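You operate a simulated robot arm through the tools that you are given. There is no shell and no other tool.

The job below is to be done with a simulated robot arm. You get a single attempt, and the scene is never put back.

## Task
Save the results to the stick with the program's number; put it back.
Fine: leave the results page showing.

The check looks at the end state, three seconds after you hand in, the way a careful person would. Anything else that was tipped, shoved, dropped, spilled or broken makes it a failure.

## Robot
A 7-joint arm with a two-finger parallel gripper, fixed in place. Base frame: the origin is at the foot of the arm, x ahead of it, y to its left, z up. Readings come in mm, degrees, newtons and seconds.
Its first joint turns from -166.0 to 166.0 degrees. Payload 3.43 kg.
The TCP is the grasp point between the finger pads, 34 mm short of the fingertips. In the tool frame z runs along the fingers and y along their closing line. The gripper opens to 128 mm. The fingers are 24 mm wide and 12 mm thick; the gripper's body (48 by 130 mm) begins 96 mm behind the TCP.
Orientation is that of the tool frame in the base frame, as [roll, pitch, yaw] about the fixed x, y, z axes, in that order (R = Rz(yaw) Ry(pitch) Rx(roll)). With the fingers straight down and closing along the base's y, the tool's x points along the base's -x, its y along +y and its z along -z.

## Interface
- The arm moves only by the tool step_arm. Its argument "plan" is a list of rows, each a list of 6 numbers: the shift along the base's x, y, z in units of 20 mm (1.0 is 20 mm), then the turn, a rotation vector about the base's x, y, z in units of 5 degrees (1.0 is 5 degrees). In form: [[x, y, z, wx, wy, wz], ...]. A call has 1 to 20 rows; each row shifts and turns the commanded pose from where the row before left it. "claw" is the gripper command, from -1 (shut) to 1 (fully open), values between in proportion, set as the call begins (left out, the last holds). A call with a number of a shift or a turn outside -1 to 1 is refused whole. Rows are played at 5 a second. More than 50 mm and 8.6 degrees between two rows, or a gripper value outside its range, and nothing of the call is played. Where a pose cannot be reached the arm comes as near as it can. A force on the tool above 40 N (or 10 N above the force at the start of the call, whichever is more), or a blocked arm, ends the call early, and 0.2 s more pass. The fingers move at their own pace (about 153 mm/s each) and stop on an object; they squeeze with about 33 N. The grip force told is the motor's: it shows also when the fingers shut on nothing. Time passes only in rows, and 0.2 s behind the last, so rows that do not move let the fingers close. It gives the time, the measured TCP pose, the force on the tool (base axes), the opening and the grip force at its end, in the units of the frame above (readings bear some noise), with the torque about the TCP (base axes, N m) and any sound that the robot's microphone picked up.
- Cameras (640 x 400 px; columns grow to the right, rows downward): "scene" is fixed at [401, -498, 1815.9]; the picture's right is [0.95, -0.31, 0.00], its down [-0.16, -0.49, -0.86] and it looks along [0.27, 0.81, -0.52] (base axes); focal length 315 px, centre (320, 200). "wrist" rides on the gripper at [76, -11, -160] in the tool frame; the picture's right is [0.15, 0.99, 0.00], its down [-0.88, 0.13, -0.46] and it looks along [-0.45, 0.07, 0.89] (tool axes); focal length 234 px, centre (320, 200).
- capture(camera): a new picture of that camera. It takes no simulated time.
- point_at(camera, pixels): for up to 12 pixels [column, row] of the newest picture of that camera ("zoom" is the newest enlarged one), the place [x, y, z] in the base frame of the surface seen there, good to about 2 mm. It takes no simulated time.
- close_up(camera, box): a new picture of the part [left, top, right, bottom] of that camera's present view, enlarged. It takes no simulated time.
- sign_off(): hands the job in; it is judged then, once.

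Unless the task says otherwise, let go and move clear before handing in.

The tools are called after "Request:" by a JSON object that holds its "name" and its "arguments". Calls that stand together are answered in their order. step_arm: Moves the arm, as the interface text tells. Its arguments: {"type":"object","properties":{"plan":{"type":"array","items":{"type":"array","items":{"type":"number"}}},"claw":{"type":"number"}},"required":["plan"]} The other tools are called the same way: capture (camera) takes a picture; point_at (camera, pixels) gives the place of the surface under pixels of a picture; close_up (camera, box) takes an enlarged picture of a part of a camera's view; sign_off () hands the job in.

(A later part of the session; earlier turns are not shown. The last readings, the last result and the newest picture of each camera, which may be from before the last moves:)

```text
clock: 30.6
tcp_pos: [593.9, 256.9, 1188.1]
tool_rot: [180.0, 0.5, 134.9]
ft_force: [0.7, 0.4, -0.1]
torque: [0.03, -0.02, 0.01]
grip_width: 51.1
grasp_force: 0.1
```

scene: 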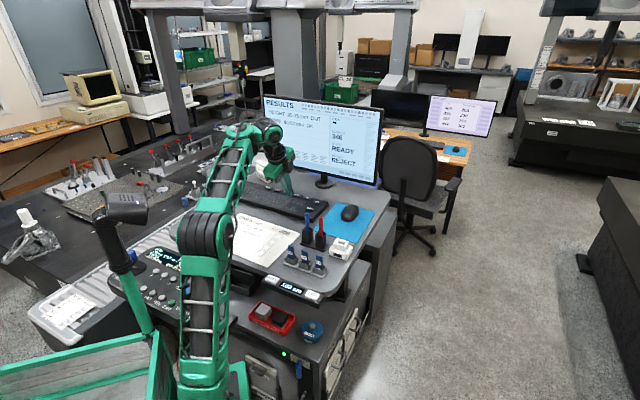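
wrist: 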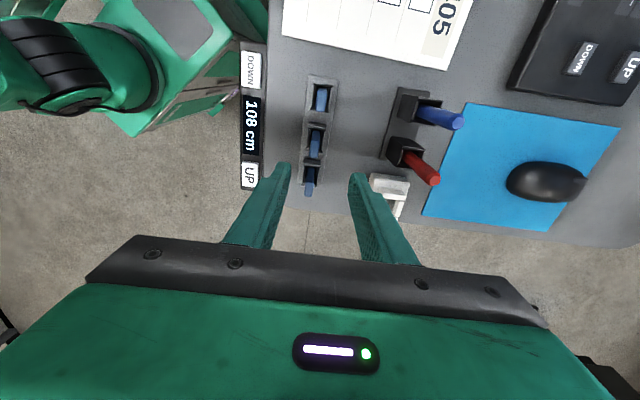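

The readings settle at (593.9,256.6,1188), so I need +4.9 mm in x and +1.5 mm in y. I'll correct, descend to TCP z≈1151 so the tips stay above the 1110 walls, and check before closing.

Request:
{"name": "step_arm", "arguments": {"plan": [[0.24, 0.075, 0, 0, 0, 0], [0, 0, 0, 0, 0, 0], [0, 0, -0.5, 0, 0, 0], [0, 0, -0.5, 0, 0, 0], [0, 0, -0.5, 0, 0, 0], [0, 0, -0.35, 0, 0, 0], [0, 0, 0, 0, 0, 0], [0, 0, 0, 0, 0, 0]]}}

Request:
{"name": "close_up", "arguments": {"camera": "wrist", "box": [250, 110, 390, 220]}}

Request:
{"name": "close_up", "arguments": {"camera": "scene", "box": [270, 220, 350, 280]}}

```text
clock: 32.4
tcp_pos: [600.6, 257.8, 1154.8]
tool_rot: [-179.9, 0.7, 135.0]
ft_force: [-0.5, -0.8, -0.1]
torque: [-0.01, 0.04, -0.02]
grip_width: 51.4
grasp_force: 0.1
```

```text
3.64 times, centred on (320, 165) of wrist
```

zoom: 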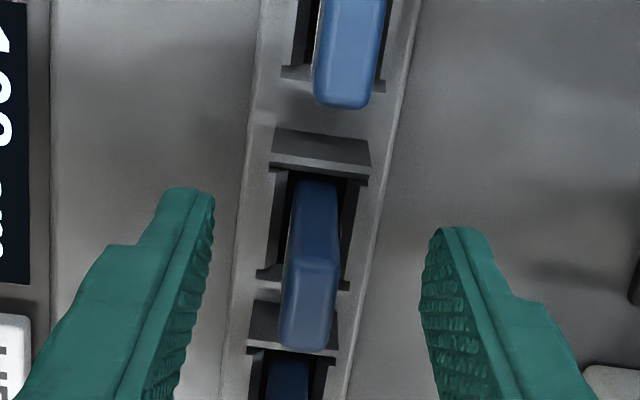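

```text
6.67 times, centred on (310, 250) of scene
```

zoom: 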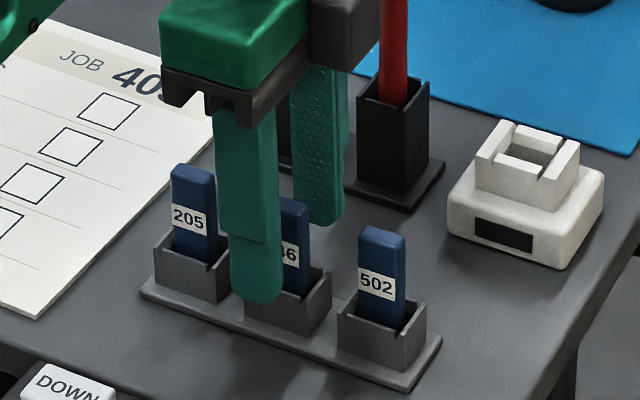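

Fingers straddle 346 properly, within about 1.5 mm of centre. I'll go down 4 mm more and close.

Request:
{"name": "step_arm", "arguments": {"plan": [[-0.05, 0.02, -0.22, 0, 0, 0], [0, 0, 0, 0, 0, 0]]}}

Request:
{"name": "step_arm", "arguments": {"plan": [[0, 0, 0, 0, 0, 0], [0, 0, 0, 0, 0, 0], [0, 0, 0, 0, 0, 0], [0, 0, 0, 0, 0, 0]], "claw": -1}}

Request:
{"name": "close_up", "arguments": {"camera": "wrist", "box": [250, 110, 390, 220]}}

Request:
{"name": "close_up", "arguments": {"camera": "scene", "box": [270, 220, 350, 280]}}

```text
clock: 33.0
tcp_pos: [600.4, 260.3, 1149.1]
tool_rot: [180.0, 0.7, 135.0]
ft_force: [0.6, -0.4, 0.0]
torque: [0.0, 0.0, 0.03]
grip_width: 51.2
grasp_force: 0.0
```

```text
clock: 34.0
tcp_pos: [598.8, 258.7, 1148.9]
tool_rot: [-179.9, 0.6, 135.0]
ft_force: [0.0, 0.7, 0.4]
torque: [-0.01, -0.01, -0.01]
grip_width: 9.8
grasp_force: 33.3
```

```text
3.64 times, centred on (320, 165) of wrist
```

zoom: 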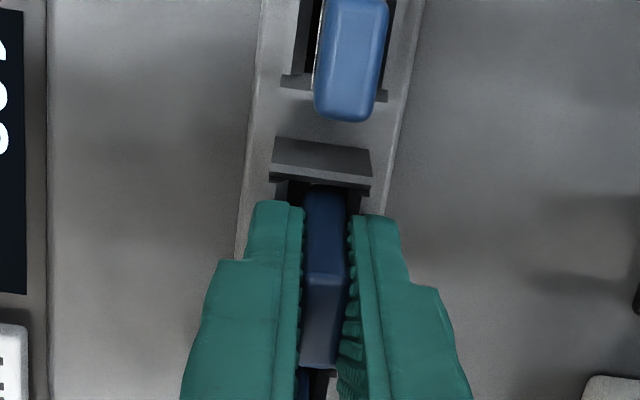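

```text
6.67 times, centred on (310, 250) of scene
```

zoom: 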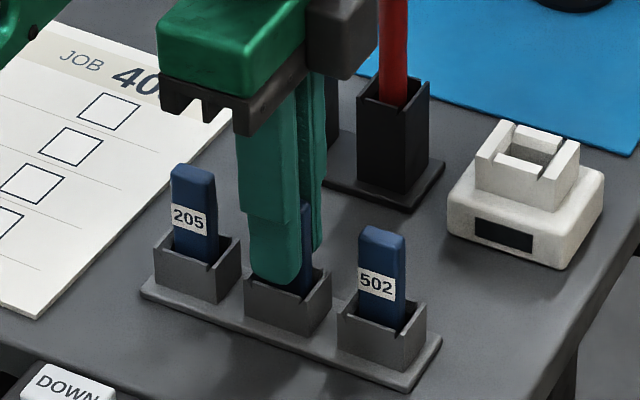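

Stick 346 is gripped (9.8 mm, 33 N). I'll take a few idle readings to average the grasp pose, so I can return it to the same place later.

Request:
{"name": "step_arm", "arguments": {"plan": [[0, 0, 0, 0, 0, 0]]}}

Request:
{"name": "step_arm", "arguments": {"plan": [[0, 0, 0, 0, 0, 0]]}}

Request:
{"name": "step_arm", "arguments": {"plan": [[0, 0, 0, 0, 0, 0]]}}

Request:
{"name": "step_arm", "arguments": {"plan": [[0, 0, 0, 0, 0, 0]]}}

```text
clock: 34.4
tcp_pos: [598.9, 259.8, 1148.8]
tool_rot: [-179.9, 0.7, 135.0]
ft_force: [0.3, -0.3, 0.0]
torque: [-0.02, -0.04, -0.02]
grip_width: 9.8
grasp_force: 33.1
```

```text
clock: 34.8
tcp_pos: [598.6, 259.8, 1149.8]
tool_rot: [-179.9, 0.6, 135.0]
ft_force: [0.4, -0.4, 0.8]
torque: [0.07, 0.01, -0.03]
grip_width: 9.6
grasp_force: 33.2
```

```text
clock: 35.2
tcp_pos: [598.9, 259.0, 1150.7]
tool_rot: [-179.9, 0.7, 135.1]
ft_force: [-0.6, 0.3, -0.4]
torque: [0.03, 0.0, -0.01]
grip_width: 9.7
grasp_force: 32.9
```

```text
clock: 35.6
tcp_pos: [599.4, 258.9, 1149.5]
tool_rot: [-179.8, 0.7, 135.1]
ft_force: [0.6, -0.7, 0.0]
torque: [-0.03, 0.01, 0.01]
grip_width: 9.6
grasp_force: 33.1
```

The grasp reference averages to (599.2,259.4,1149.5). Now I'll lift straight up 70 mm.

Request:
{"name": "step_arm", "arguments": {"plan": [[0, 0, 0.25, 0, 0, 0], [0, 0, 0.5, 0, 0, 0], [0, 0, 0.5, 0, 0, 0], [0, 0, 0.75, 0, 0, 0], [0, 0, 0.75, 0, 0, 0], [0, 0, 0.75, 0, 0, 0], [0, 0, 0, 0, 0, 0]]}}

Request:
{"name": "capture", "arguments": {"camera": "wrist"}}

Request:
{"name": "close_up", "arguments": {"camera": "scene", "box": [270, 205, 370, 280]}}

```text
clock: 37.2
tcp_pos: [601.7, 259.7, 1213.7]
tool_rot: [180.0, 0.3, 135.1]
ft_force: [-0.2, 1.1, -0.8]
torque: [0.04, 0.0, -0.03]
grip_width: 9.4
grasp_force: 32.8
```

```text
taken
```

wrist: 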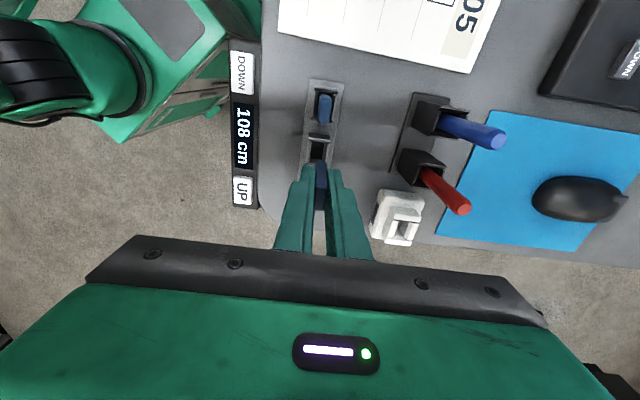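

```text
5.33 times, centred on (320, 242) of scene
```

zoom: 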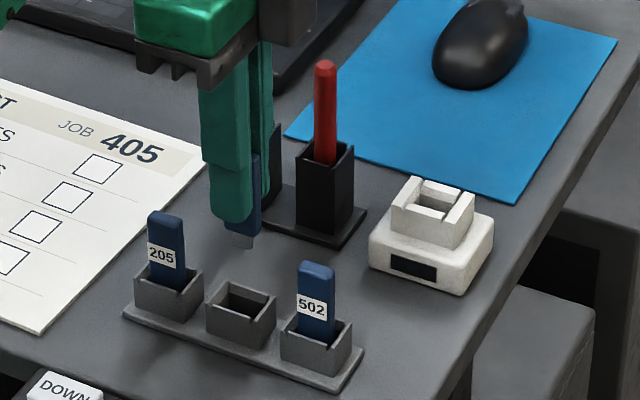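

The stick came out cleanly and has a silver plug at the bottom near (245,242). I'll zoom in on the plug, the empty slot and the white socket for the insertion geometry.

Request:
{"name": "close_up", "arguments": {"camera": "scene", "box": [300, 222, 340, 257]}}

Request:
{"name": "point_at", "arguments": {"camera": "zoom", "pixels": [[300, 200], [320, 250], [250, 230]]}}

Request:
{"name": "close_up", "arguments": {"camera": "wrist", "box": [350, 170, 450, 260]}}

Request:
{"name": "point_at", "arguments": {"camera": "zoom", "pixels": [[280, 190], [350, 260], [250, 300], [320, 270], [200, 120], [450, 130], [420, 250], [330, 320], [290, 250], [380, 180], [380, 300], [320, 330]]}}

```text
11.43 times, centred on (320, 240) of scene
```

zoom: 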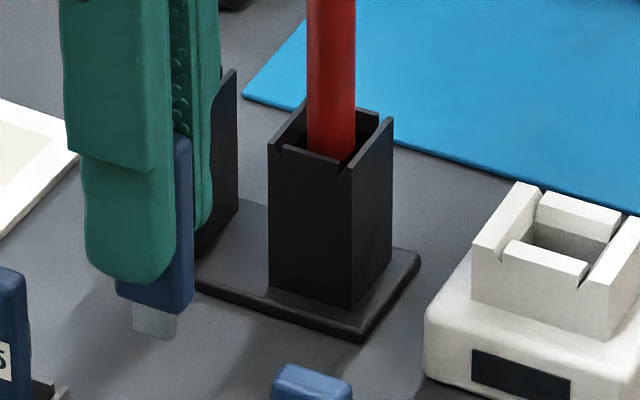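

```text
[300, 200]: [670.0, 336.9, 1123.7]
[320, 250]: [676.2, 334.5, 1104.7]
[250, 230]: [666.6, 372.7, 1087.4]
```

```text
4.44 times, centred on (400, 215) of wrist
```

zoom: 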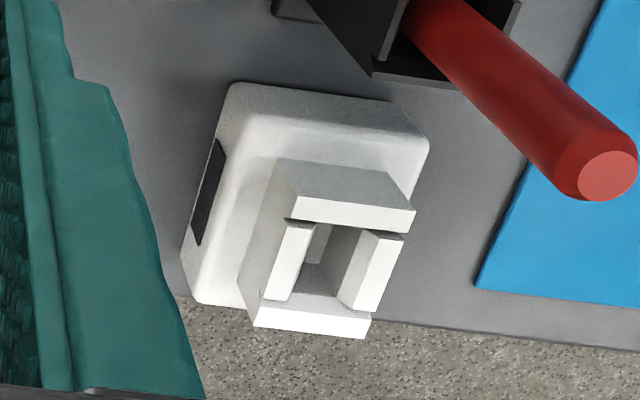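

```text
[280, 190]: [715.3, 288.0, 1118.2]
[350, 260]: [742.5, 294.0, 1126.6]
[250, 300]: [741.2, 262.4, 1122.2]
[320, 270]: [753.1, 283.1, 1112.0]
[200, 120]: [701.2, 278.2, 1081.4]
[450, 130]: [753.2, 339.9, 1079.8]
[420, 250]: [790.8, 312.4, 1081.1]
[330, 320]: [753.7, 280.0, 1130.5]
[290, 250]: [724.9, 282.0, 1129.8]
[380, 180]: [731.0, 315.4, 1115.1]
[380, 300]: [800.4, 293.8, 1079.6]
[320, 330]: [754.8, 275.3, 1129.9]
```

The socket is a four-walled guide (top z≈1130) on the white base, clearly visible in the wrist view near (400,215). I'll zoom tighter and measure its wall corners for centre and yaw.

Request:
{"name": "close_up", "arguments": {"camera": "wrist", "box": [378, 195, 442, 250]}}

```text
7.27 times, centred on (410, 222) of wrist
```

zoom: 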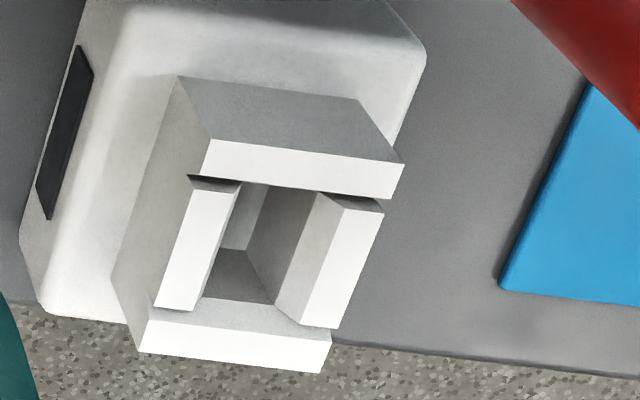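

Request:
{"name": "point_at", "arguments": {"camera": "zoom", "pixels": [[212, 145], [397, 165], [150, 340], [322, 362], [212, 190], [165, 300], [232, 200], [205, 298], [330, 210], [288, 310], [372, 215], [330, 318]]}}

Request:
{"name": "point_at", "arguments": {"camera": "zoom", "pixels": [[235, 275], [250, 285], [300, 165], [240, 340], [240, 215], [285, 240], [205, 240], [335, 260]]}}

```text
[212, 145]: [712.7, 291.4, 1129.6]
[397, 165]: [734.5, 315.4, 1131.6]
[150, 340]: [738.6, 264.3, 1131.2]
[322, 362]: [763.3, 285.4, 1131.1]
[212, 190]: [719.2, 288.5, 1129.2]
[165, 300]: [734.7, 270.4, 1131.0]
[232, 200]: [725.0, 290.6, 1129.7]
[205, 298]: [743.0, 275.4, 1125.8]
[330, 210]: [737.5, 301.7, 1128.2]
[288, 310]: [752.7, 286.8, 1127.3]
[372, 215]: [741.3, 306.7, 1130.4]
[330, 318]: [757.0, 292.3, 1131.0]
```

```text
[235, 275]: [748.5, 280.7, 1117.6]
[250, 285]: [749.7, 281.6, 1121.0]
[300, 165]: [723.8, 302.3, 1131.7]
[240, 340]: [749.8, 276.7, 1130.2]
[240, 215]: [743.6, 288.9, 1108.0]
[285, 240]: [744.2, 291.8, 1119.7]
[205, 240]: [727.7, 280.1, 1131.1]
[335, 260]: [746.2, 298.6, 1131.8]
```

The socket frame is centred at about (737.0,289.3), aligned at 45°, with its top at z≈1131. The stick's plug hangs about 57 mm below the TCP. I'll carry the stick over at z≈1213, then average the readings.

Request:
{"name": "step_arm", "arguments": {"plan": [[0.97, 0.215, 0, 0, 0, 0], [0.97, 0.215, 0, 0, 0, 0], [0.97, 0.215, 0, 0, 0, 0], [0.97, 0.215, 0, 0, 0, 0], [0.97, 0.215, 0, 0, 0, 0], [0.97, 0.215, 0, 0, 0, 0], [0.97, 0.215, 0, 0, 0, 0], [0, 0, 0, 0, 0, 0], [0, 0, 0, 0, 0, 0]]}}

Request:
{"name": "step_arm", "arguments": {"plan": [[0, 0, 0, 0, 0, 0]]}}

Request:
{"name": "step_arm", "arguments": {"plan": [[0, 0, 0, 0, 0, 0]]}}

Request:
{"name": "capture", "arguments": {"camera": "wrist"}}

Request:
{"name": "close_up", "arguments": {"camera": "scene", "box": [300, 205, 380, 270]}}

```text
clock: 39.2
tcp_pos: [734.4, 289.7, 1218.1]
tool_rot: [-180.0, 0.6, 135.0]
ft_force: [0.5, -0.2, 0.0]
torque: [-0.02, 0.01, 0.02]
grip_width: 9.5
grasp_force: 32.4
```

```text
clock: 39.6
tcp_pos: [735.7, 289.6, 1218.5]
tool_rot: [179.9, 0.7, 135.0]
ft_force: [0.6, -0.5, 0.1]
torque: [-0.03, 0.0, 0.01]
grip_width: 9.5
grasp_force: 33.1
```

```text
clock: 40.0
tcp_pos: [734.8, 287.7, 1217.2]
tool_rot: [-179.9, 0.6, 135.0]
ft_force: [-0.3, 0.7, -0.2]
torque: [0.01, 0.0, 0.0]
grip_width: 9.7
grasp_force: 33.3
```

```text
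taken
```

wrist: 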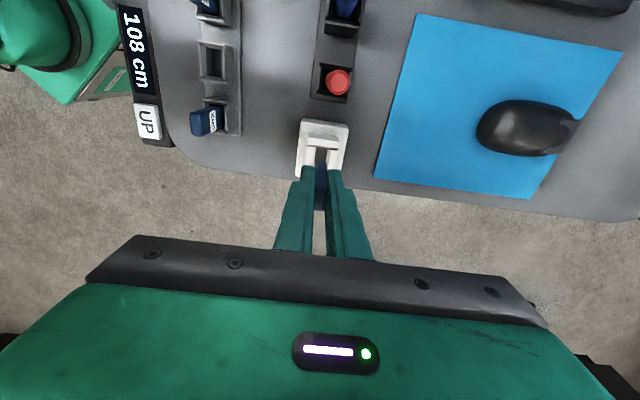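

```text
6.15 times, centred on (340, 238) of scene
```

zoom: 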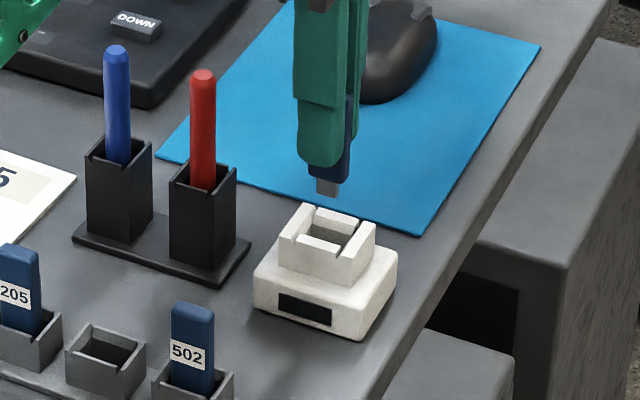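

The averaged TCP is (735.0,289.0,1218), about 2 mm short in x. I'll correct that, lower to plug height just above the walls (TCP≈1197), and look at the alignment.

Request:
{"name": "step_arm", "arguments": {"plan": [[0.11, 0.04, 0, 0, 0, 0], [0, 0, -0.5, 0, 0, 0], [0, 0, -0.5, 0, 0, 0], [0, 0, 0, 0, 0, 0], [0, 0, 0, 0, 0, 0]]}}

Request:
{"name": "step_arm", "arguments": {"plan": [[0, 0, 0, 0, 0, 0]]}}

Request:
{"name": "step_arm", "arguments": {"plan": [[0, 0, 0, 0, 0, 0]]}}

Request:
{"name": "close_up", "arguments": {"camera": "wrist", "box": [280, 110, 370, 200]}}

Request:
{"name": "close_up", "arguments": {"camera": "scene", "box": [325, 220, 365, 260]}}

```text
clock: 41.2
tcp_pos: [738.2, 289.9, 1197.4]
tool_rot: [-180.0, 0.6, 135.0]
ft_force: [0.6, -0.3, 0.2]
torque: [0.02, 0.03, -0.01]
grip_width: 9.7
grasp_force: 32.9
```

```text
clock: 41.6
tcp_pos: [738.1, 290.6, 1199.4]
tool_rot: [-179.9, 0.6, 135.0]
ft_force: [-0.8, 0.0, -0.3]
torque: [-0.04, 0.02, 0.0]
grip_width: 9.5
grasp_force: 33.3
```

```text
clock: 42.0
tcp_pos: [738.1, 290.8, 1198.7]
tool_rot: [-180.0, 0.6, 135.1]
ft_force: [0.2, 0.0, 0.2]
torque: [0.02, -0.01, -0.02]
grip_width: 9.5
grasp_force: 32.8
```

```text
4.44 times, centred on (325, 155) of wrist
```

zoom: 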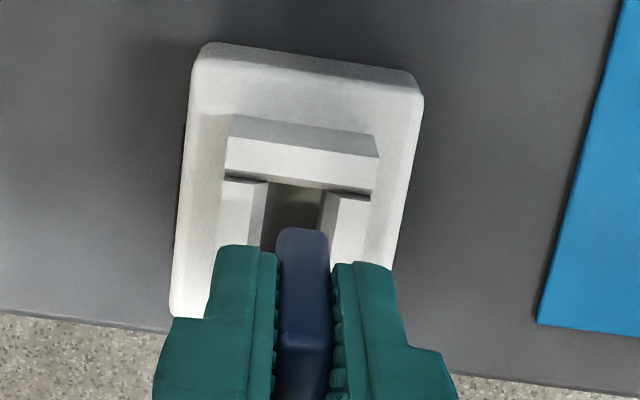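

```text
10.00 times, centred on (345, 240) of scene
```

zoom: 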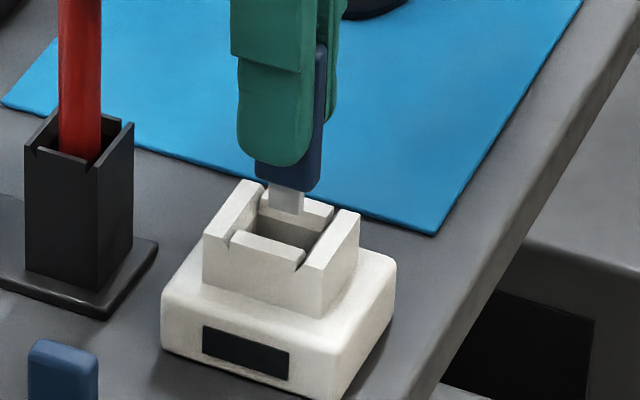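

TCP is (738.1,290.4) against the socket centre (737.0,289.3). Both the readings and the picture suggest a shift of about -1.1 mm in each of x and y. I'll apply it and lower slowly into the guide, watching the force.

Request:
{"name": "step_arm", "arguments": {"plan": [[-0.055, -0.055, 0, 0, 0, 0], [0, 0, -0.2, 0, 0, 0], [0, 0, -0.2, 0, 0, 0], [0, 0, -0.2, 0, 0, 0], [0, 0, -0.2, 0, 0, 0], [0, 0, 0, 0, 0, 0]]}}

Request:
{"name": "close_up", "arguments": {"camera": "scene", "box": [325, 220, 365, 260]}}

Request:
{"name": "close_up", "arguments": {"camera": "wrist", "box": [280, 110, 370, 200]}}

```text
clock: 43.4
tcp_pos: [736.8, 289.2, 1182.5]
tool_rot: [180.0, 0.6, 135.0]
ft_force: [0.6, 0.0, -0.6]
torque: [-0.01, 0.01, 0.01]
grip_width: 9.6
grasp_force: 33.2
```

```text
10.00 times, centred on (345, 240) of scene
```

zoom: 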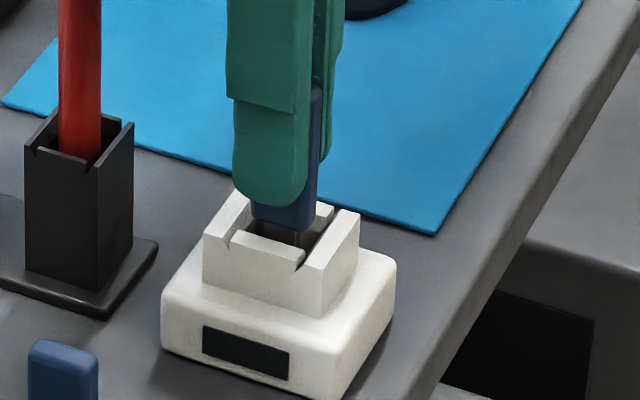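

```text
4.44 times, centred on (325, 155) of wrist
```

zoom: 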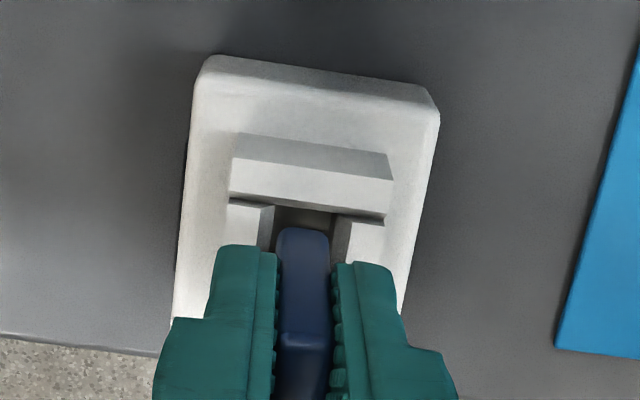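

The plug is inside the guide without force. I'll continue in 2 mm steps, staying above TCP z≈1167 where the fingertips would meet the walls.

Request:
{"name": "step_arm", "arguments": {"plan": [[0, 0, -0.1, 0, 0, 0], [0, 0, -0.1, 0, 0, 0], [0, 0, -0.1, 0, 0, 0], [0, 0, -0.1, 0, 0, 0], [0, 0, -0.1, 0, 0, 0], [0, 0, 0, 0, 0, 0]]}}

Request:
{"name": "close_up", "arguments": {"camera": "scene", "box": [325, 220, 365, 260]}}

Request:
{"name": "close_up", "arguments": {"camera": "scene", "box": [250, 85, 390, 190]}}

```text
clock: 44.8
tcp_pos: [735.8, 288.7, 1173.6]
tool_rot: [-180.0, 0.6, 134.9]
ft_force: [0.6, 0.0, -0.5]
torque: [0.0, 0.0, 0.02]
grip_width: 9.7
grasp_force: 32.8
```

```text
10.00 times, centred on (345, 240) of scene
```

zoom: 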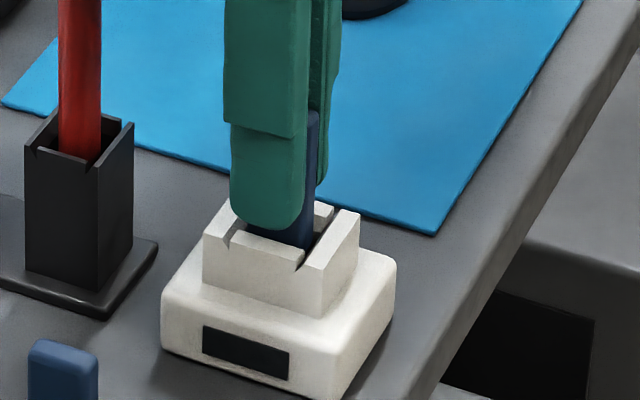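

```text
3.81 times, centred on (320, 138) of scene
```

zoom: 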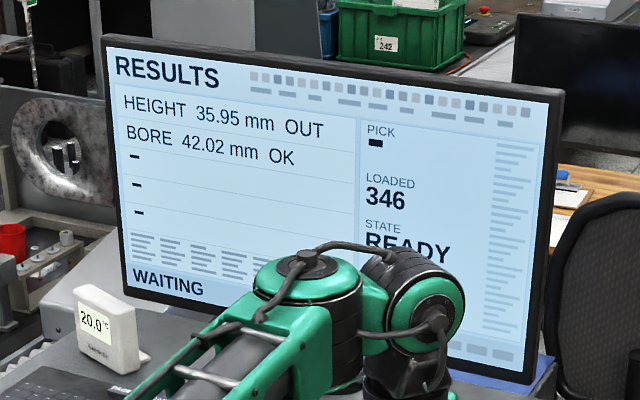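

Still no contact at 1173.6, and the TCP has drifted by about -1 mm. I'll compensate and go 4 mm further.

Request:
{"name": "step_arm", "arguments": {"plan": [[0.05, 0.03, 0, 0, 0, 0], [0, 0, -0.1, 0, 0, 0], [0, 0, -0.1, 0, 0, 0], [0, 0, 0, 0, 0, 0]]}}

Request:
{"name": "close_up", "arguments": {"camera": "scene", "box": [325, 220, 365, 260]}}

Request:
{"name": "step_arm", "arguments": {"plan": [[0, 0, 0, 0, 0, 0]]}}

```text
clock: 45.8
tcp_pos: [738.2, 289.2, 1170.7]
tool_rot: [179.7, 0.8, 134.9]
ft_force: [1.1, 1.6, 25.7]
torque: [0.12, -0.17, 0.02]
grip_width: 9.5
grasp_force: 32.9
```

```text
10.00 times, centred on (345, 240) of scene
```

zoom: 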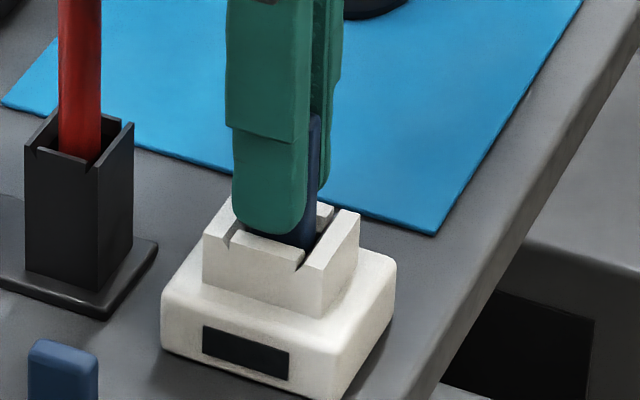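

```text
clock: 46.2
tcp_pos: [736.0, 289.4, 1170.2]
tool_rot: [179.8, 0.8, 134.9]
ft_force: [3.6, 2.1, 33.1]
torque: [0.07, -0.28, 0.0]
grip_width: 9.9
grasp_force: 33.1
```

Contact force is 33 N at TCP z≈1170.4, exactly 21 mm above the holder grasp, so the stick is seated. I'll relieve the push slightly, then open the gripper gently.

Request:
{"name": "step_arm", "arguments": {"plan": [[0, 0, 0.08, 0, 0, 0], [0, 0, 0, 0, 0, 0]]}}

Request:
{"name": "step_arm", "arguments": {"plan": [[0, 0, 0, 0, 0, 0], [0, 0, 0, 0, 0, 0]], "claw": -0.5}}

Request:
{"name": "close_up", "arguments": {"camera": "scene", "box": [325, 220, 365, 260]}}

Request:
{"name": "close_up", "arguments": {"camera": "scene", "box": [250, 85, 390, 190]}}

Request:
{"name": "close_up", "arguments": {"camera": "wrist", "box": [280, 110, 370, 200]}}

```text
clock: 46.8
tcp_pos: [735.5, 289.0, 1171.5]
tool_rot: [-180.0, 0.6, 135.0]
ft_force: [2.8, 1.5, 23.9]
torque: [-0.03, -0.23, 0.0]
grip_width: 9.6
grasp_force: 32.6
```

```text
clock: 47.4
tcp_pos: [736.3, 289.8, 1168.6]
tool_rot: [-179.8, 0.6, 135.0]
ft_force: [0.0, -0.5, -0.6]
torque: [0.0, 0.02, -0.01]
grip_width: 32.0
grasp_force: 0.1
```

```text
10.00 times, centred on (345, 240) of scene
```

zoom: 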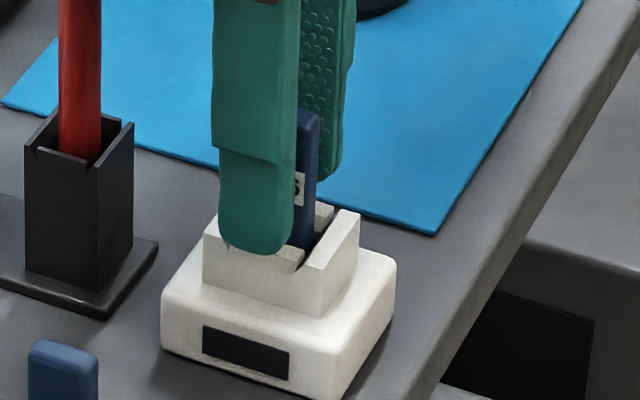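

```text
3.81 times, centred on (320, 138) of scene
```

zoom: 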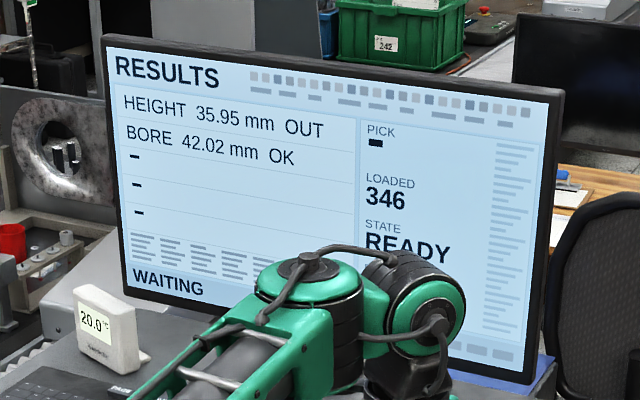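

```text
4.44 times, centred on (325, 155) of wrist
```

zoom: 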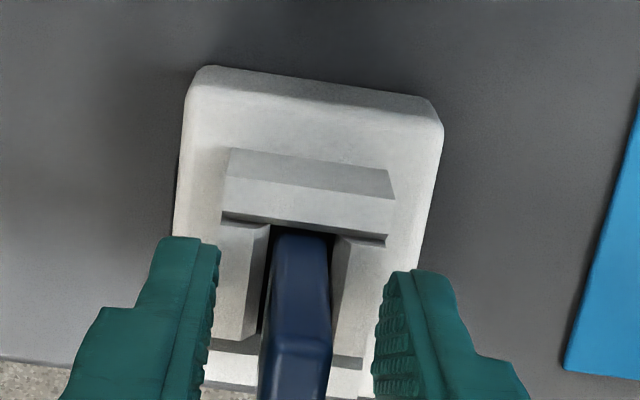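

The gripper is open at 32 mm and the stick stands in the socket. I'll lift straight up clear of its top (z≈1176) and check stick and screen.

Request:
{"name": "step_arm", "arguments": {"plan": [[0, 0, 0.5, 0, 0, 0], [0, 0, 0.5, 0, 0, 0], [0, 0, 0.5, 0, 0, 0], [0, 0, 0.5, 0, 0, 0], [0, 0, 0.5, 0, 0, 0], [-0.5, -0.1, 0.5, 0, 0, 0], [-1, 0, 0.5, 0, 0, 0], [-1, 0, 0.2, 0, 0, 0], [0, 0, 0, 0, 0, 0]]}}

Request:
{"name": "close_up", "arguments": {"camera": "scene", "box": [325, 220, 365, 260]}}

Request:
{"name": "capture", "arguments": {"camera": "wrist"}}

Request:
{"name": "capture", "arguments": {"camera": "scene"}}

```text
clock: 49.4
tcp_pos: [688.7, 287.5, 1243.8]
tool_rot: [180.0, 0.5, 135.0]
ft_force: [0.1, -0.5, -0.4]
torque: [0.02, 0.01, 0.0]
grip_width: 31.8
grasp_force: 0.0
```

```text
10.00 times, centred on (345, 240) of scene
```

zoom: 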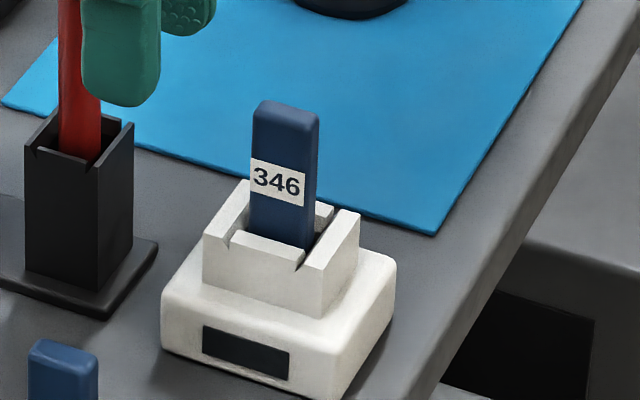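

```text
taken
```

wrist: 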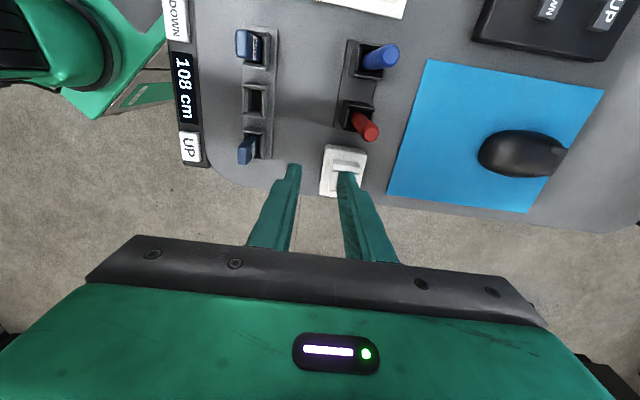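

```text
taken
```

scene: 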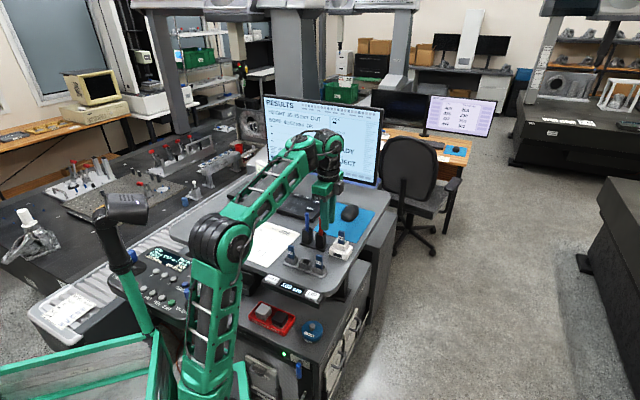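

Stick 346 stands upright in the socket. Now I'll close the gripper, go around the pens at z≥1260, and tilt again on the way to SAVE.

Request:
{"name": "step_arm", "arguments": {"plan": [[-1, 0, 0.3, 0, 0, 0], [-1, 0, 0.3, 0, 0, 0], [-1, 0, 0.3, 0, 0, 0], [-1, 0, 0.3, 0, 0, 0], [0, 1, 0, 0, 0, 0], [0, 1, 0, 0, 0, 0], [0, 1, 0, 0.707, -0.707, 0], [0, 1, 0, 0.707, -0.707, 0], [0, 1, 0, 0.707, -0.707, 0], [0, 1, 0, 0.707, -0.707, 0], [0, 1, 0, 0.707, -0.707, 0], [0, 1, 0, 0.707, -0.707, 0], [0, 1, 0, 0.707, -0.707, 0], [0, 1, 0, 0.707, -0.707, 0], [0, 0, 0, 0, 0, 0]], "claw": -1}}

Request:
{"name": "capture", "arguments": {"camera": "scene"}}

```text
clock: 52.6
tcp_pos: [607.2, 486.0, 1267.7]
tool_rot: [140.1, 0.5, 134.4]
ft_force: [-1.2, -0.4, 0.2]
torque: [-0.02, 0.01, 0.0]
grip_width: 0.1
grasp_force: 33.2
```

```text
taken
```

scene: 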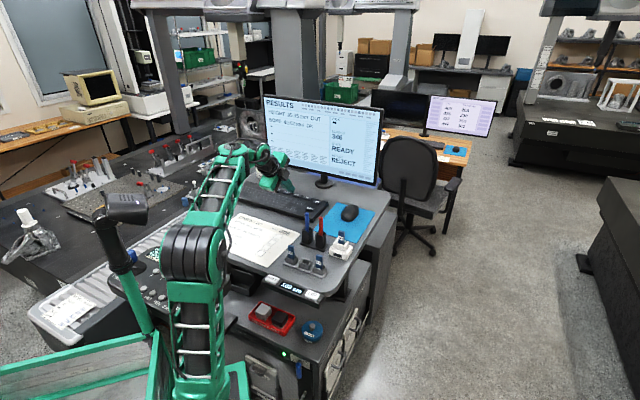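

The tilt is back at 40° and the gripper is closed. I'll approach to just short of SAVE at about (665,650,1185).

Request:
{"name": "step_arm", "arguments": {"plan": [[0.32, 0.91, -0.45, 0, 0, 0], [0.32, 0.91, -0.45, 0, 0, 0], [0.32, 0.91, -0.45, 0, 0, 0], [0.32, 0.91, -0.45, 0, 0, 0], [0.32, 0.91, -0.45, 0, 0, 0], [0.32, 0.91, -0.45, 0, 0, 0], [0.32, 0.91, -0.45, 0, 0, 0], [0.32, 0.91, -0.45, 0, 0, 0], [0.32, 0.91, -0.45, 0, 0, 0], [0, 0, 0, 0, 0, 0]]}}

Request:
{"name": "close_up", "arguments": {"camera": "wrist", "box": [220, 60, 420, 260]}}

Request:
{"name": "close_up", "arguments": {"camera": "scene", "box": [265, 170, 325, 210]}}

```text
clock: 54.8
tcp_pos: [664.9, 651.9, 1187.8]
tool_rot: [140.1, 0.5, 134.4]
ft_force: [-0.3, -0.9, 0.9]
torque: [0.04, 0.0, 0.01]
grip_width: 0.0
grasp_force: 33.2
```

```text
2.00 times, centred on (320, 160) of wrist
```

zoom: 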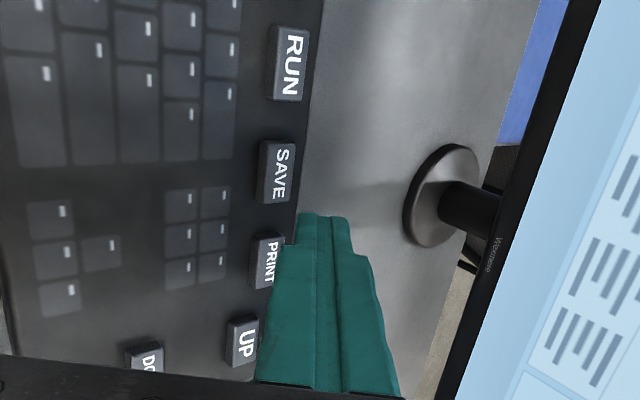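

```text
10.00 times, centred on (295, 190) of scene
```

zoom: 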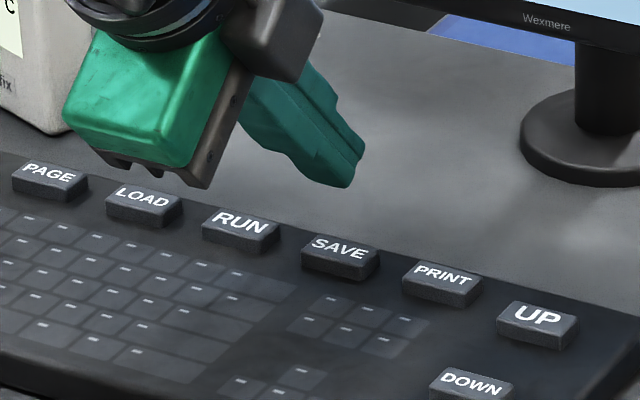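

SAVE is visible at (340,250) in the zoom. I'll measure its centre once more and move to hover at TCP (676.5,677.3,1160).

Request:
{"name": "point_at", "arguments": {"camera": "zoom", "pixels": [[340, 248], [318, 240], [362, 258], [340, 240]]}}

Request:
{"name": "step_arm", "arguments": {"plan": [[0.29, 0.64, -0.4, 0, 0, 0], [0.29, 0.64, -0.4, 0, 0, 0], [0, 0, -0.5, 0, 0, 0], [0, 0, 0, 0, 0, 0]]}}

Request:
{"name": "close_up", "arguments": {"camera": "scene", "box": [265, 170, 325, 210]}}

Request:
{"name": "close_up", "arguments": {"camera": "wrist", "box": [220, 60, 420, 260]}}

```text
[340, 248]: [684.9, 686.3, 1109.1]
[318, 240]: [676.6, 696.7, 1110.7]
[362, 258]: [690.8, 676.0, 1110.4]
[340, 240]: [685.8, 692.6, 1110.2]
```

```text
clock: 55.8
tcp_pos: [675.2, 677.6, 1162.2]
tool_rot: [140.1, 0.5, 134.7]
ft_force: [0.3, -1.2, 0.6]
torque: [-0.01, 0.0, 0.02]
grip_width: 0.2
grasp_force: 33.0
```

```text
10.00 times, centred on (295, 190) of scene
```

zoom: 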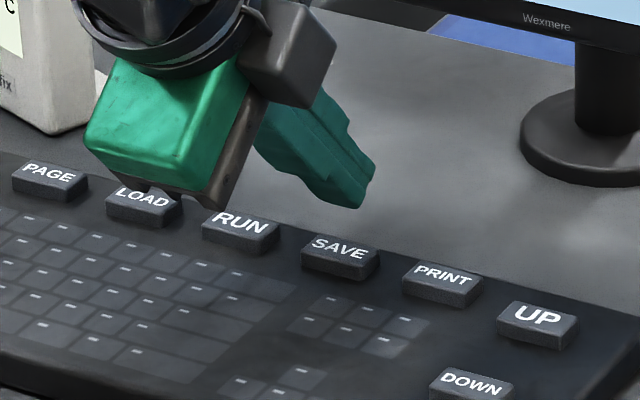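

```text
2.00 times, centred on (320, 160) of wrist
```

zoom: 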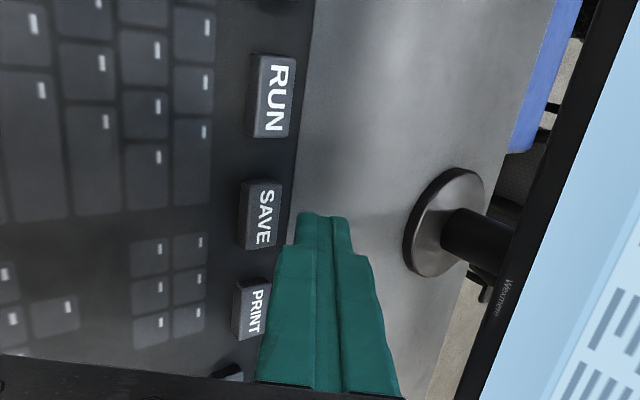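

Hovering over SAVE at TCP (675.2,677.6,1162), with the key centre at (685,686.5). I'll descend to about z=1146 and check the alignment.

Request:
{"name": "step_arm", "arguments": {"plan": [[0.03, 0, -0.2, 0, 0, 0], [0, 0, -0.2, 0, 0, 0], [0, 0, -0.2, 0, 0, 0], [0, 0, -0.15, 0, 0, 0], [0, 0, 0, 0, 0, 0]]}}

Request:
{"name": "close_up", "arguments": {"camera": "scene", "box": [265, 170, 325, 210]}}

Request:
{"name": "close_up", "arguments": {"camera": "wrist", "box": [220, 60, 420, 260]}}

```text
clock: 57.0
tcp_pos: [677.1, 675.6, 1145.7]
tool_rot: [140.1, 0.5, 134.6]
ft_force: [0.1, 1.2, -0.5]
torque: [-0.01, 0.02, -0.04]
grip_width: 0.0
grasp_force: 33.5
```

```text
10.00 times, centred on (295, 190) of scene
```

zoom: 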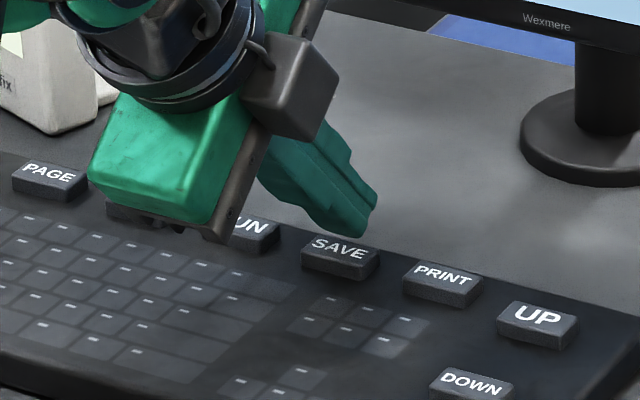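

```text
2.00 times, centred on (320, 160) of wrist
```

zoom: 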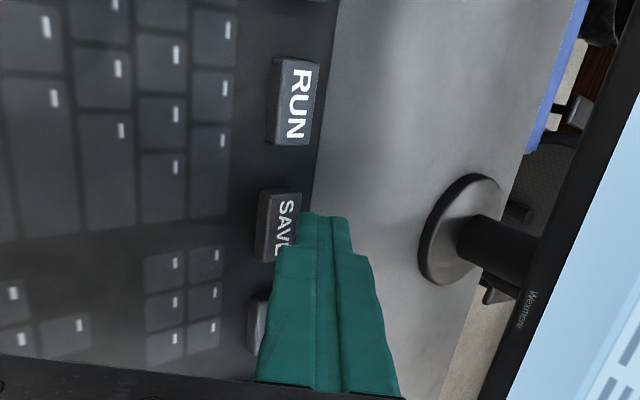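

Alignment matches the successful PAGE press (same offsets). I'll press down to about z=1138 in small steps.

Request:
{"name": "step_arm", "arguments": {"plan": [[-0.05, 0.05, -0.1, 0, 0, 0], [0, 0, -0.1, 0, 0, 0], [0, 0, -0.1, 0, 0, 0], [0, 0, -0.08, 0, 0, 0], [0, 0, 0, 0, 0, 0]]}}

Request:
{"name": "close_up", "arguments": {"camera": "scene", "box": [250, 85, 390, 210]}}

Request:
{"name": "close_up", "arguments": {"camera": "scene", "box": [265, 170, 325, 210]}}

```text
clock: 58.2
tcp_pos: [675.0, 677.5, 1138.8]
tool_rot: [140.1, 0.5, 134.6]
ft_force: [-0.1, 0.4, 2.2]
torque: [-0.02, -0.02, -0.03]
grip_width: 0.0
grasp_force: 32.8
heard: click
```

```text
3.20 times, centred on (320, 148) of scene
```

zoom: 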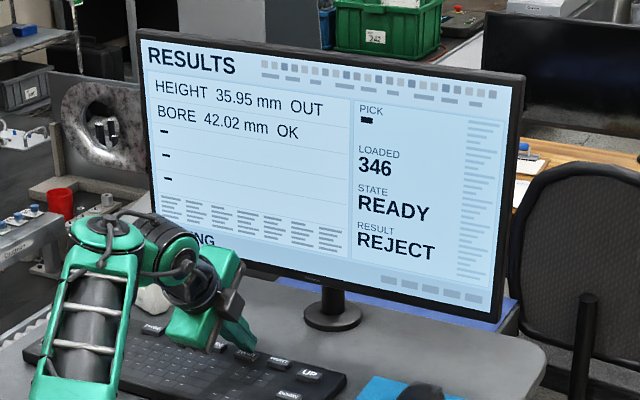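

```text
10.00 times, centred on (295, 190) of scene
```

zoom: 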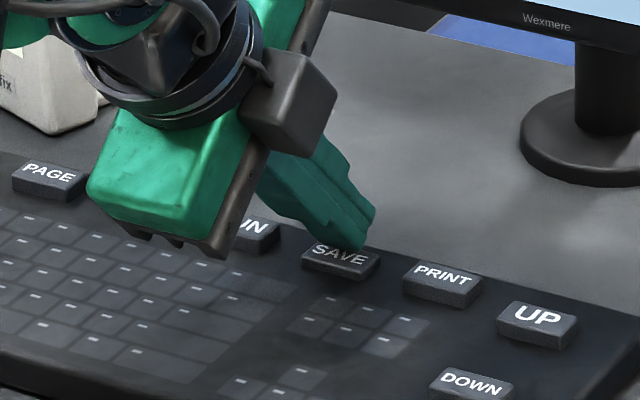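

The SAVE click was heard, and the status bar now ends in "...NG", possibly SAVING. I'll lift off and move inward so I can read the status line.

Request:
{"name": "step_arm", "arguments": {"plan": [[0, 0, 0.5, 0, 0, 0], [0, 0, 0.5, 0, 0, 0], [-0.2, -0.5, 0.8, 0, 0, 0], [-0.3, -0.9, 0.6, 0, 0, 0], [0, 0, 0, 0, 0, 0]]}}

Request:
{"name": "close_up", "arguments": {"camera": "scene", "box": [250, 85, 390, 210]}}

Request:
{"name": "capture", "arguments": {"camera": "wrist"}}

Request:
{"name": "close_up", "arguments": {"camera": "scene", "box": [325, 220, 365, 260]}}

```text
clock: 59.4
tcp_pos: [665.9, 651.0, 1186.3]
tool_rot: [140.1, 0.4, 134.5]
ft_force: [0.2, -0.4, -0.4]
torque: [-0.03, -0.01, 0.0]
grip_width: 0.3
grasp_force: 33.2
```

```text
3.20 times, centred on (320, 148) of scene
```

zoom: 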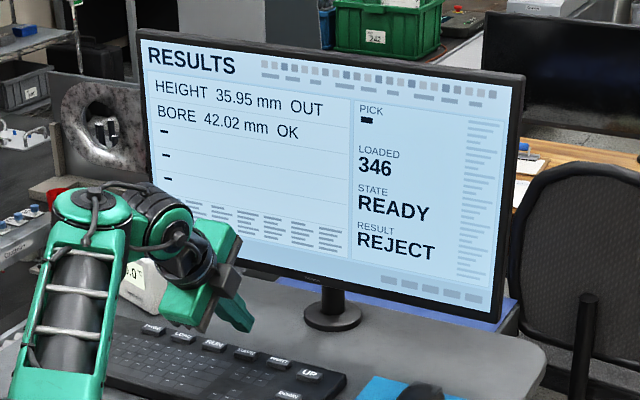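

```text
taken
```

wrist: 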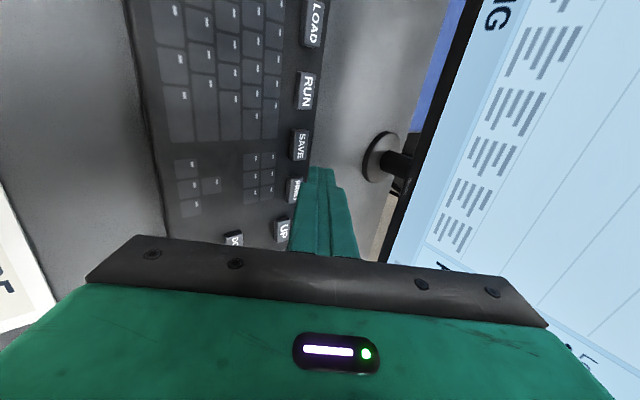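

```text
10.00 times, centred on (345, 240) of scene
```

zoom: 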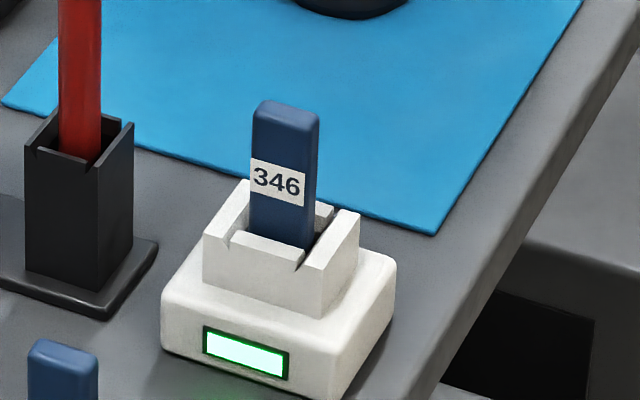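

The socket window is now lit green, so the save is in progress or done. I'll move back out of the way of the status line and watch the light and the text.

Request:
{"name": "step_arm", "arguments": {"plan": [[-0.3, -1, 0.3, 0, 0, 0], [-0.3, -1, 0.3, 0, 0, 0], [-0.3, -1, 0.3, 0, 0, 0], [-0.3, -1, 0.3, 0, 0, 0], [-0.3, -1, 0.3, 0, 0, 0], [-0.3, -1, 0.3, 0, 0, 0], [-0.3, -1, 0.3, 0, 0, 0], [0, -1, 0.3, 0, 0, 0], [0, 0, 0, 0, 0, 0]]}}

Request:
{"name": "close_up", "arguments": {"camera": "scene", "box": [250, 85, 390, 210]}}

Request:
{"name": "close_up", "arguments": {"camera": "scene", "box": [325, 220, 365, 260]}}

```text
clock: 61.4
tcp_pos: [623.4, 490.2, 1235.9]
tool_rot: [140.1, 0.5, 134.6]
ft_force: [-0.4, 1.0, -0.4]
torque: [0.05, -0.01, 0.01]
grip_width: 0.0
grasp_force: 32.7
```

```text
3.20 times, centred on (320, 148) of scene
```

zoom: 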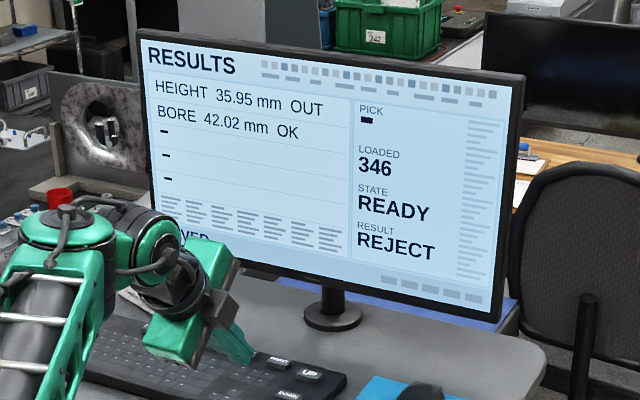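

```text
10.00 times, centred on (345, 240) of scene
```

zoom: 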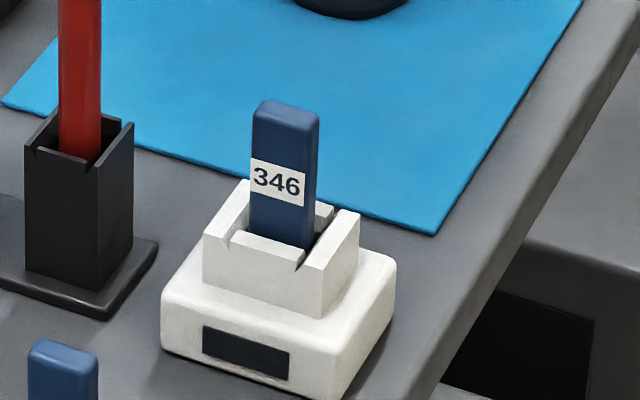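

The light has gone off and the status reads "…VED" (SAVED). I'll undo the tilt and go back around the pens toward the socket.

Request:
{"name": "step_arm", "arguments": {"plan": [[-0.1, -0.9, 0.3, -0.707, 0.707, 0], [-0.1, -0.9, 0.3, -0.707, 0.707, 0], [-0.1, -1, 0.3, -0.707, 0.707, 0], [-0.1, -1, 0.3, -0.707, 0.707, 0], [-0.1, -1, 0.2, -0.707, 0.707, 0], [-0.1, -1, 0, -0.707, 0.707, 0], [-0.1, -1, 0, -0.707, 0.707, 0], [-0.1, -1, 0, -0.707, 0.707, 0], [0, -1, 0, 0, 0, 0], [0, -1, 0, 0, 0, 0], [0, 0, 0, 0, 0, 0]]}}

Request:
{"name": "close_up", "arguments": {"camera": "scene", "box": [250, 85, 390, 210]}}

Request:
{"name": "capture", "arguments": {"camera": "wrist"}}

```text
clock: 63.8
tcp_pos: [607.7, 295.1, 1261.6]
tool_rot: [-180.0, 0.5, 135.1]
ft_force: [-0.6, 0.0, 0.0]
torque: [-0.04, 0.02, 0.01]
grip_width: 0.2
grasp_force: 33.2
```

```text
3.20 times, centred on (320, 148) of scene
```

zoom: 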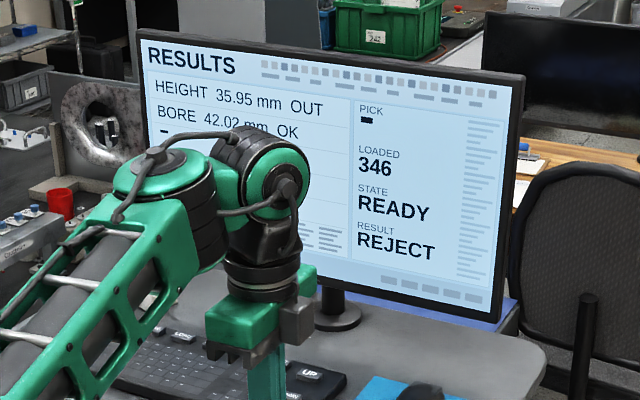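

```text
taken
```

wrist: 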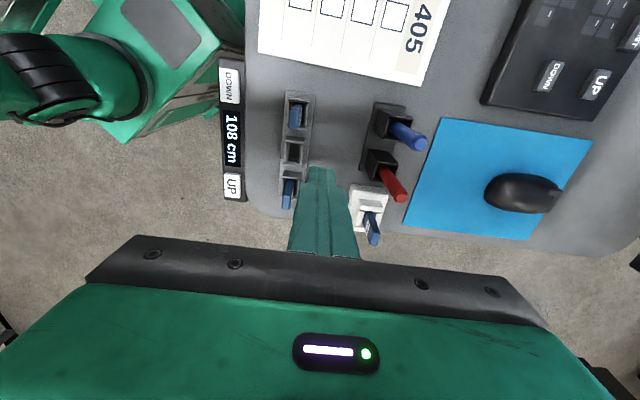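

Everything is in place and stick 346 is visible in the socket at (373,228). I'll move above it with fingers closed, then open there.

Request:
{"name": "step_arm", "arguments": {"plan": [[0.93, -0.04, -0.2, 0, 0, 0], [0.93, -0.04, -0.2, 0, 0, 0], [0.93, -0.04, -0.2, 0, 0, 0], [0.93, -0.04, -0.2, 0, 0, 0], [0.93, -0.04, -0.2, 0, 0, 0], [0.93, -0.04, -0.2, 0, 0, 0], [0.93, -0.04, -0.2, 0, 0, 0], [0, 0, 0, 0, 0, 0]]}}

Request:
{"name": "step_arm", "arguments": {"plan": [[0, 0, 0, 0, 0, 0], [0, 0, 0, 0, 0, 0]], "claw": -0.35}}

Request:
{"name": "step_arm", "arguments": {"plan": [[0, 0, 0, 0, 0, 0]]}}

Request:
{"name": "close_up", "arguments": {"camera": "wrist", "box": [280, 110, 370, 200]}}

Request:
{"name": "close_up", "arguments": {"camera": "scene", "box": [300, 205, 380, 270]}}

```text
clock: 65.6
tcp_pos: [738.9, 289.1, 1234.3]
tool_rot: [-180.0, 0.6, 134.9]
ft_force: [-0.9, 0.0, 0.1]
torque: [0.02, -0.02, 0.01]
grip_width: 0.0
grasp_force: 33.0
```

```text
clock: 66.2
tcp_pos: [738.3, 288.5, 1233.7]
tool_rot: [-179.9, 0.6, 134.9]
ft_force: [-0.2, -0.4, 0.2]
torque: [-0.01, 0.01, 0.04]
grip_width: 41.8
grasp_force: 0.1
```

```text
clock: 66.6
tcp_pos: [737.2, 288.3, 1233.6]
tool_rot: [-180.0, 0.6, 135.0]
ft_force: [-1.0, -0.1, 0.7]
torque: [0.02, 0.02, 0.01]
grip_width: 41.5
grasp_force: 0.1
```

```text
4.44 times, centred on (325, 155) of wrist
```

zoom: 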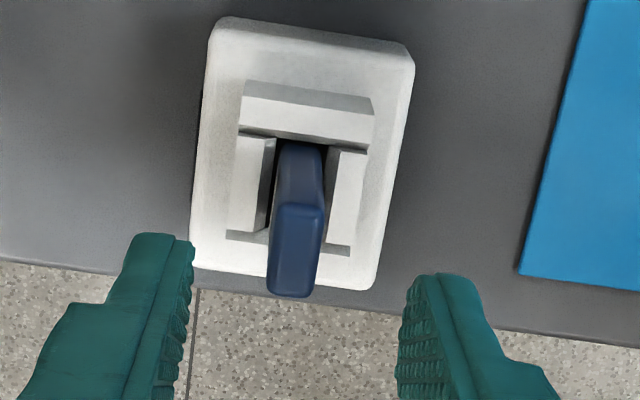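

```text
6.15 times, centred on (340, 238) of scene
```

zoom: 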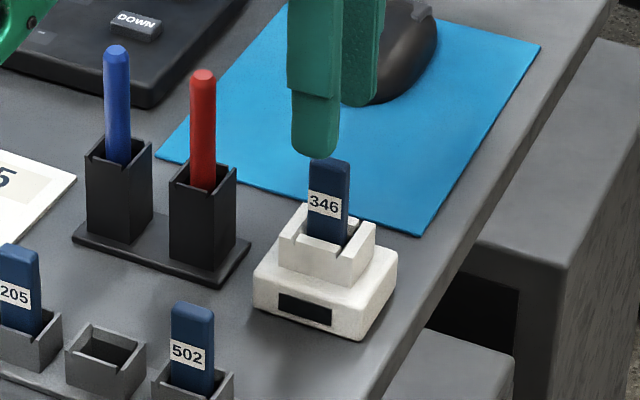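

TCP is (738,288.6,1234) with the fingers open 42 mm around the stick's axis. I'll measure the stick's top corners in the wrist zoom.

Request:
{"name": "close_up", "arguments": {"camera": "wrist", "box": [280, 110, 370, 200]}}

Request:
{"name": "point_at", "arguments": {"camera": "zoom", "pixels": [[283, 210], [320, 212], [272, 288], [308, 291], [297, 250], [255, 200], [345, 200]]}}

```text
4.44 times, centred on (325, 155) of wrist
```

zoom: 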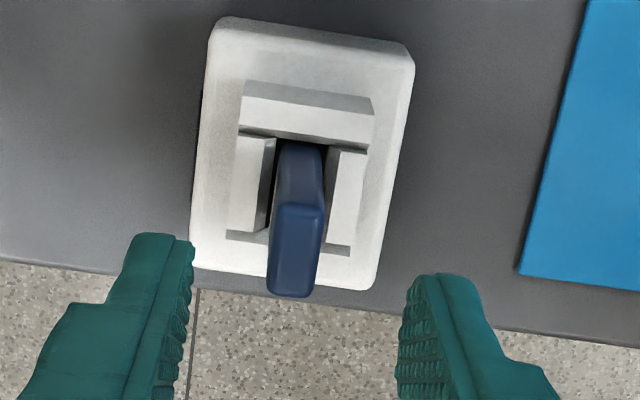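

```text
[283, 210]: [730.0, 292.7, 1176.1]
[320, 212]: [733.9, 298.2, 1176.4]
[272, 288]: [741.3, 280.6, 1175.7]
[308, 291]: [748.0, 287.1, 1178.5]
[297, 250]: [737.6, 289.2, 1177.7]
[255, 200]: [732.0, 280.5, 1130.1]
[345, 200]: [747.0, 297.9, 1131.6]
```

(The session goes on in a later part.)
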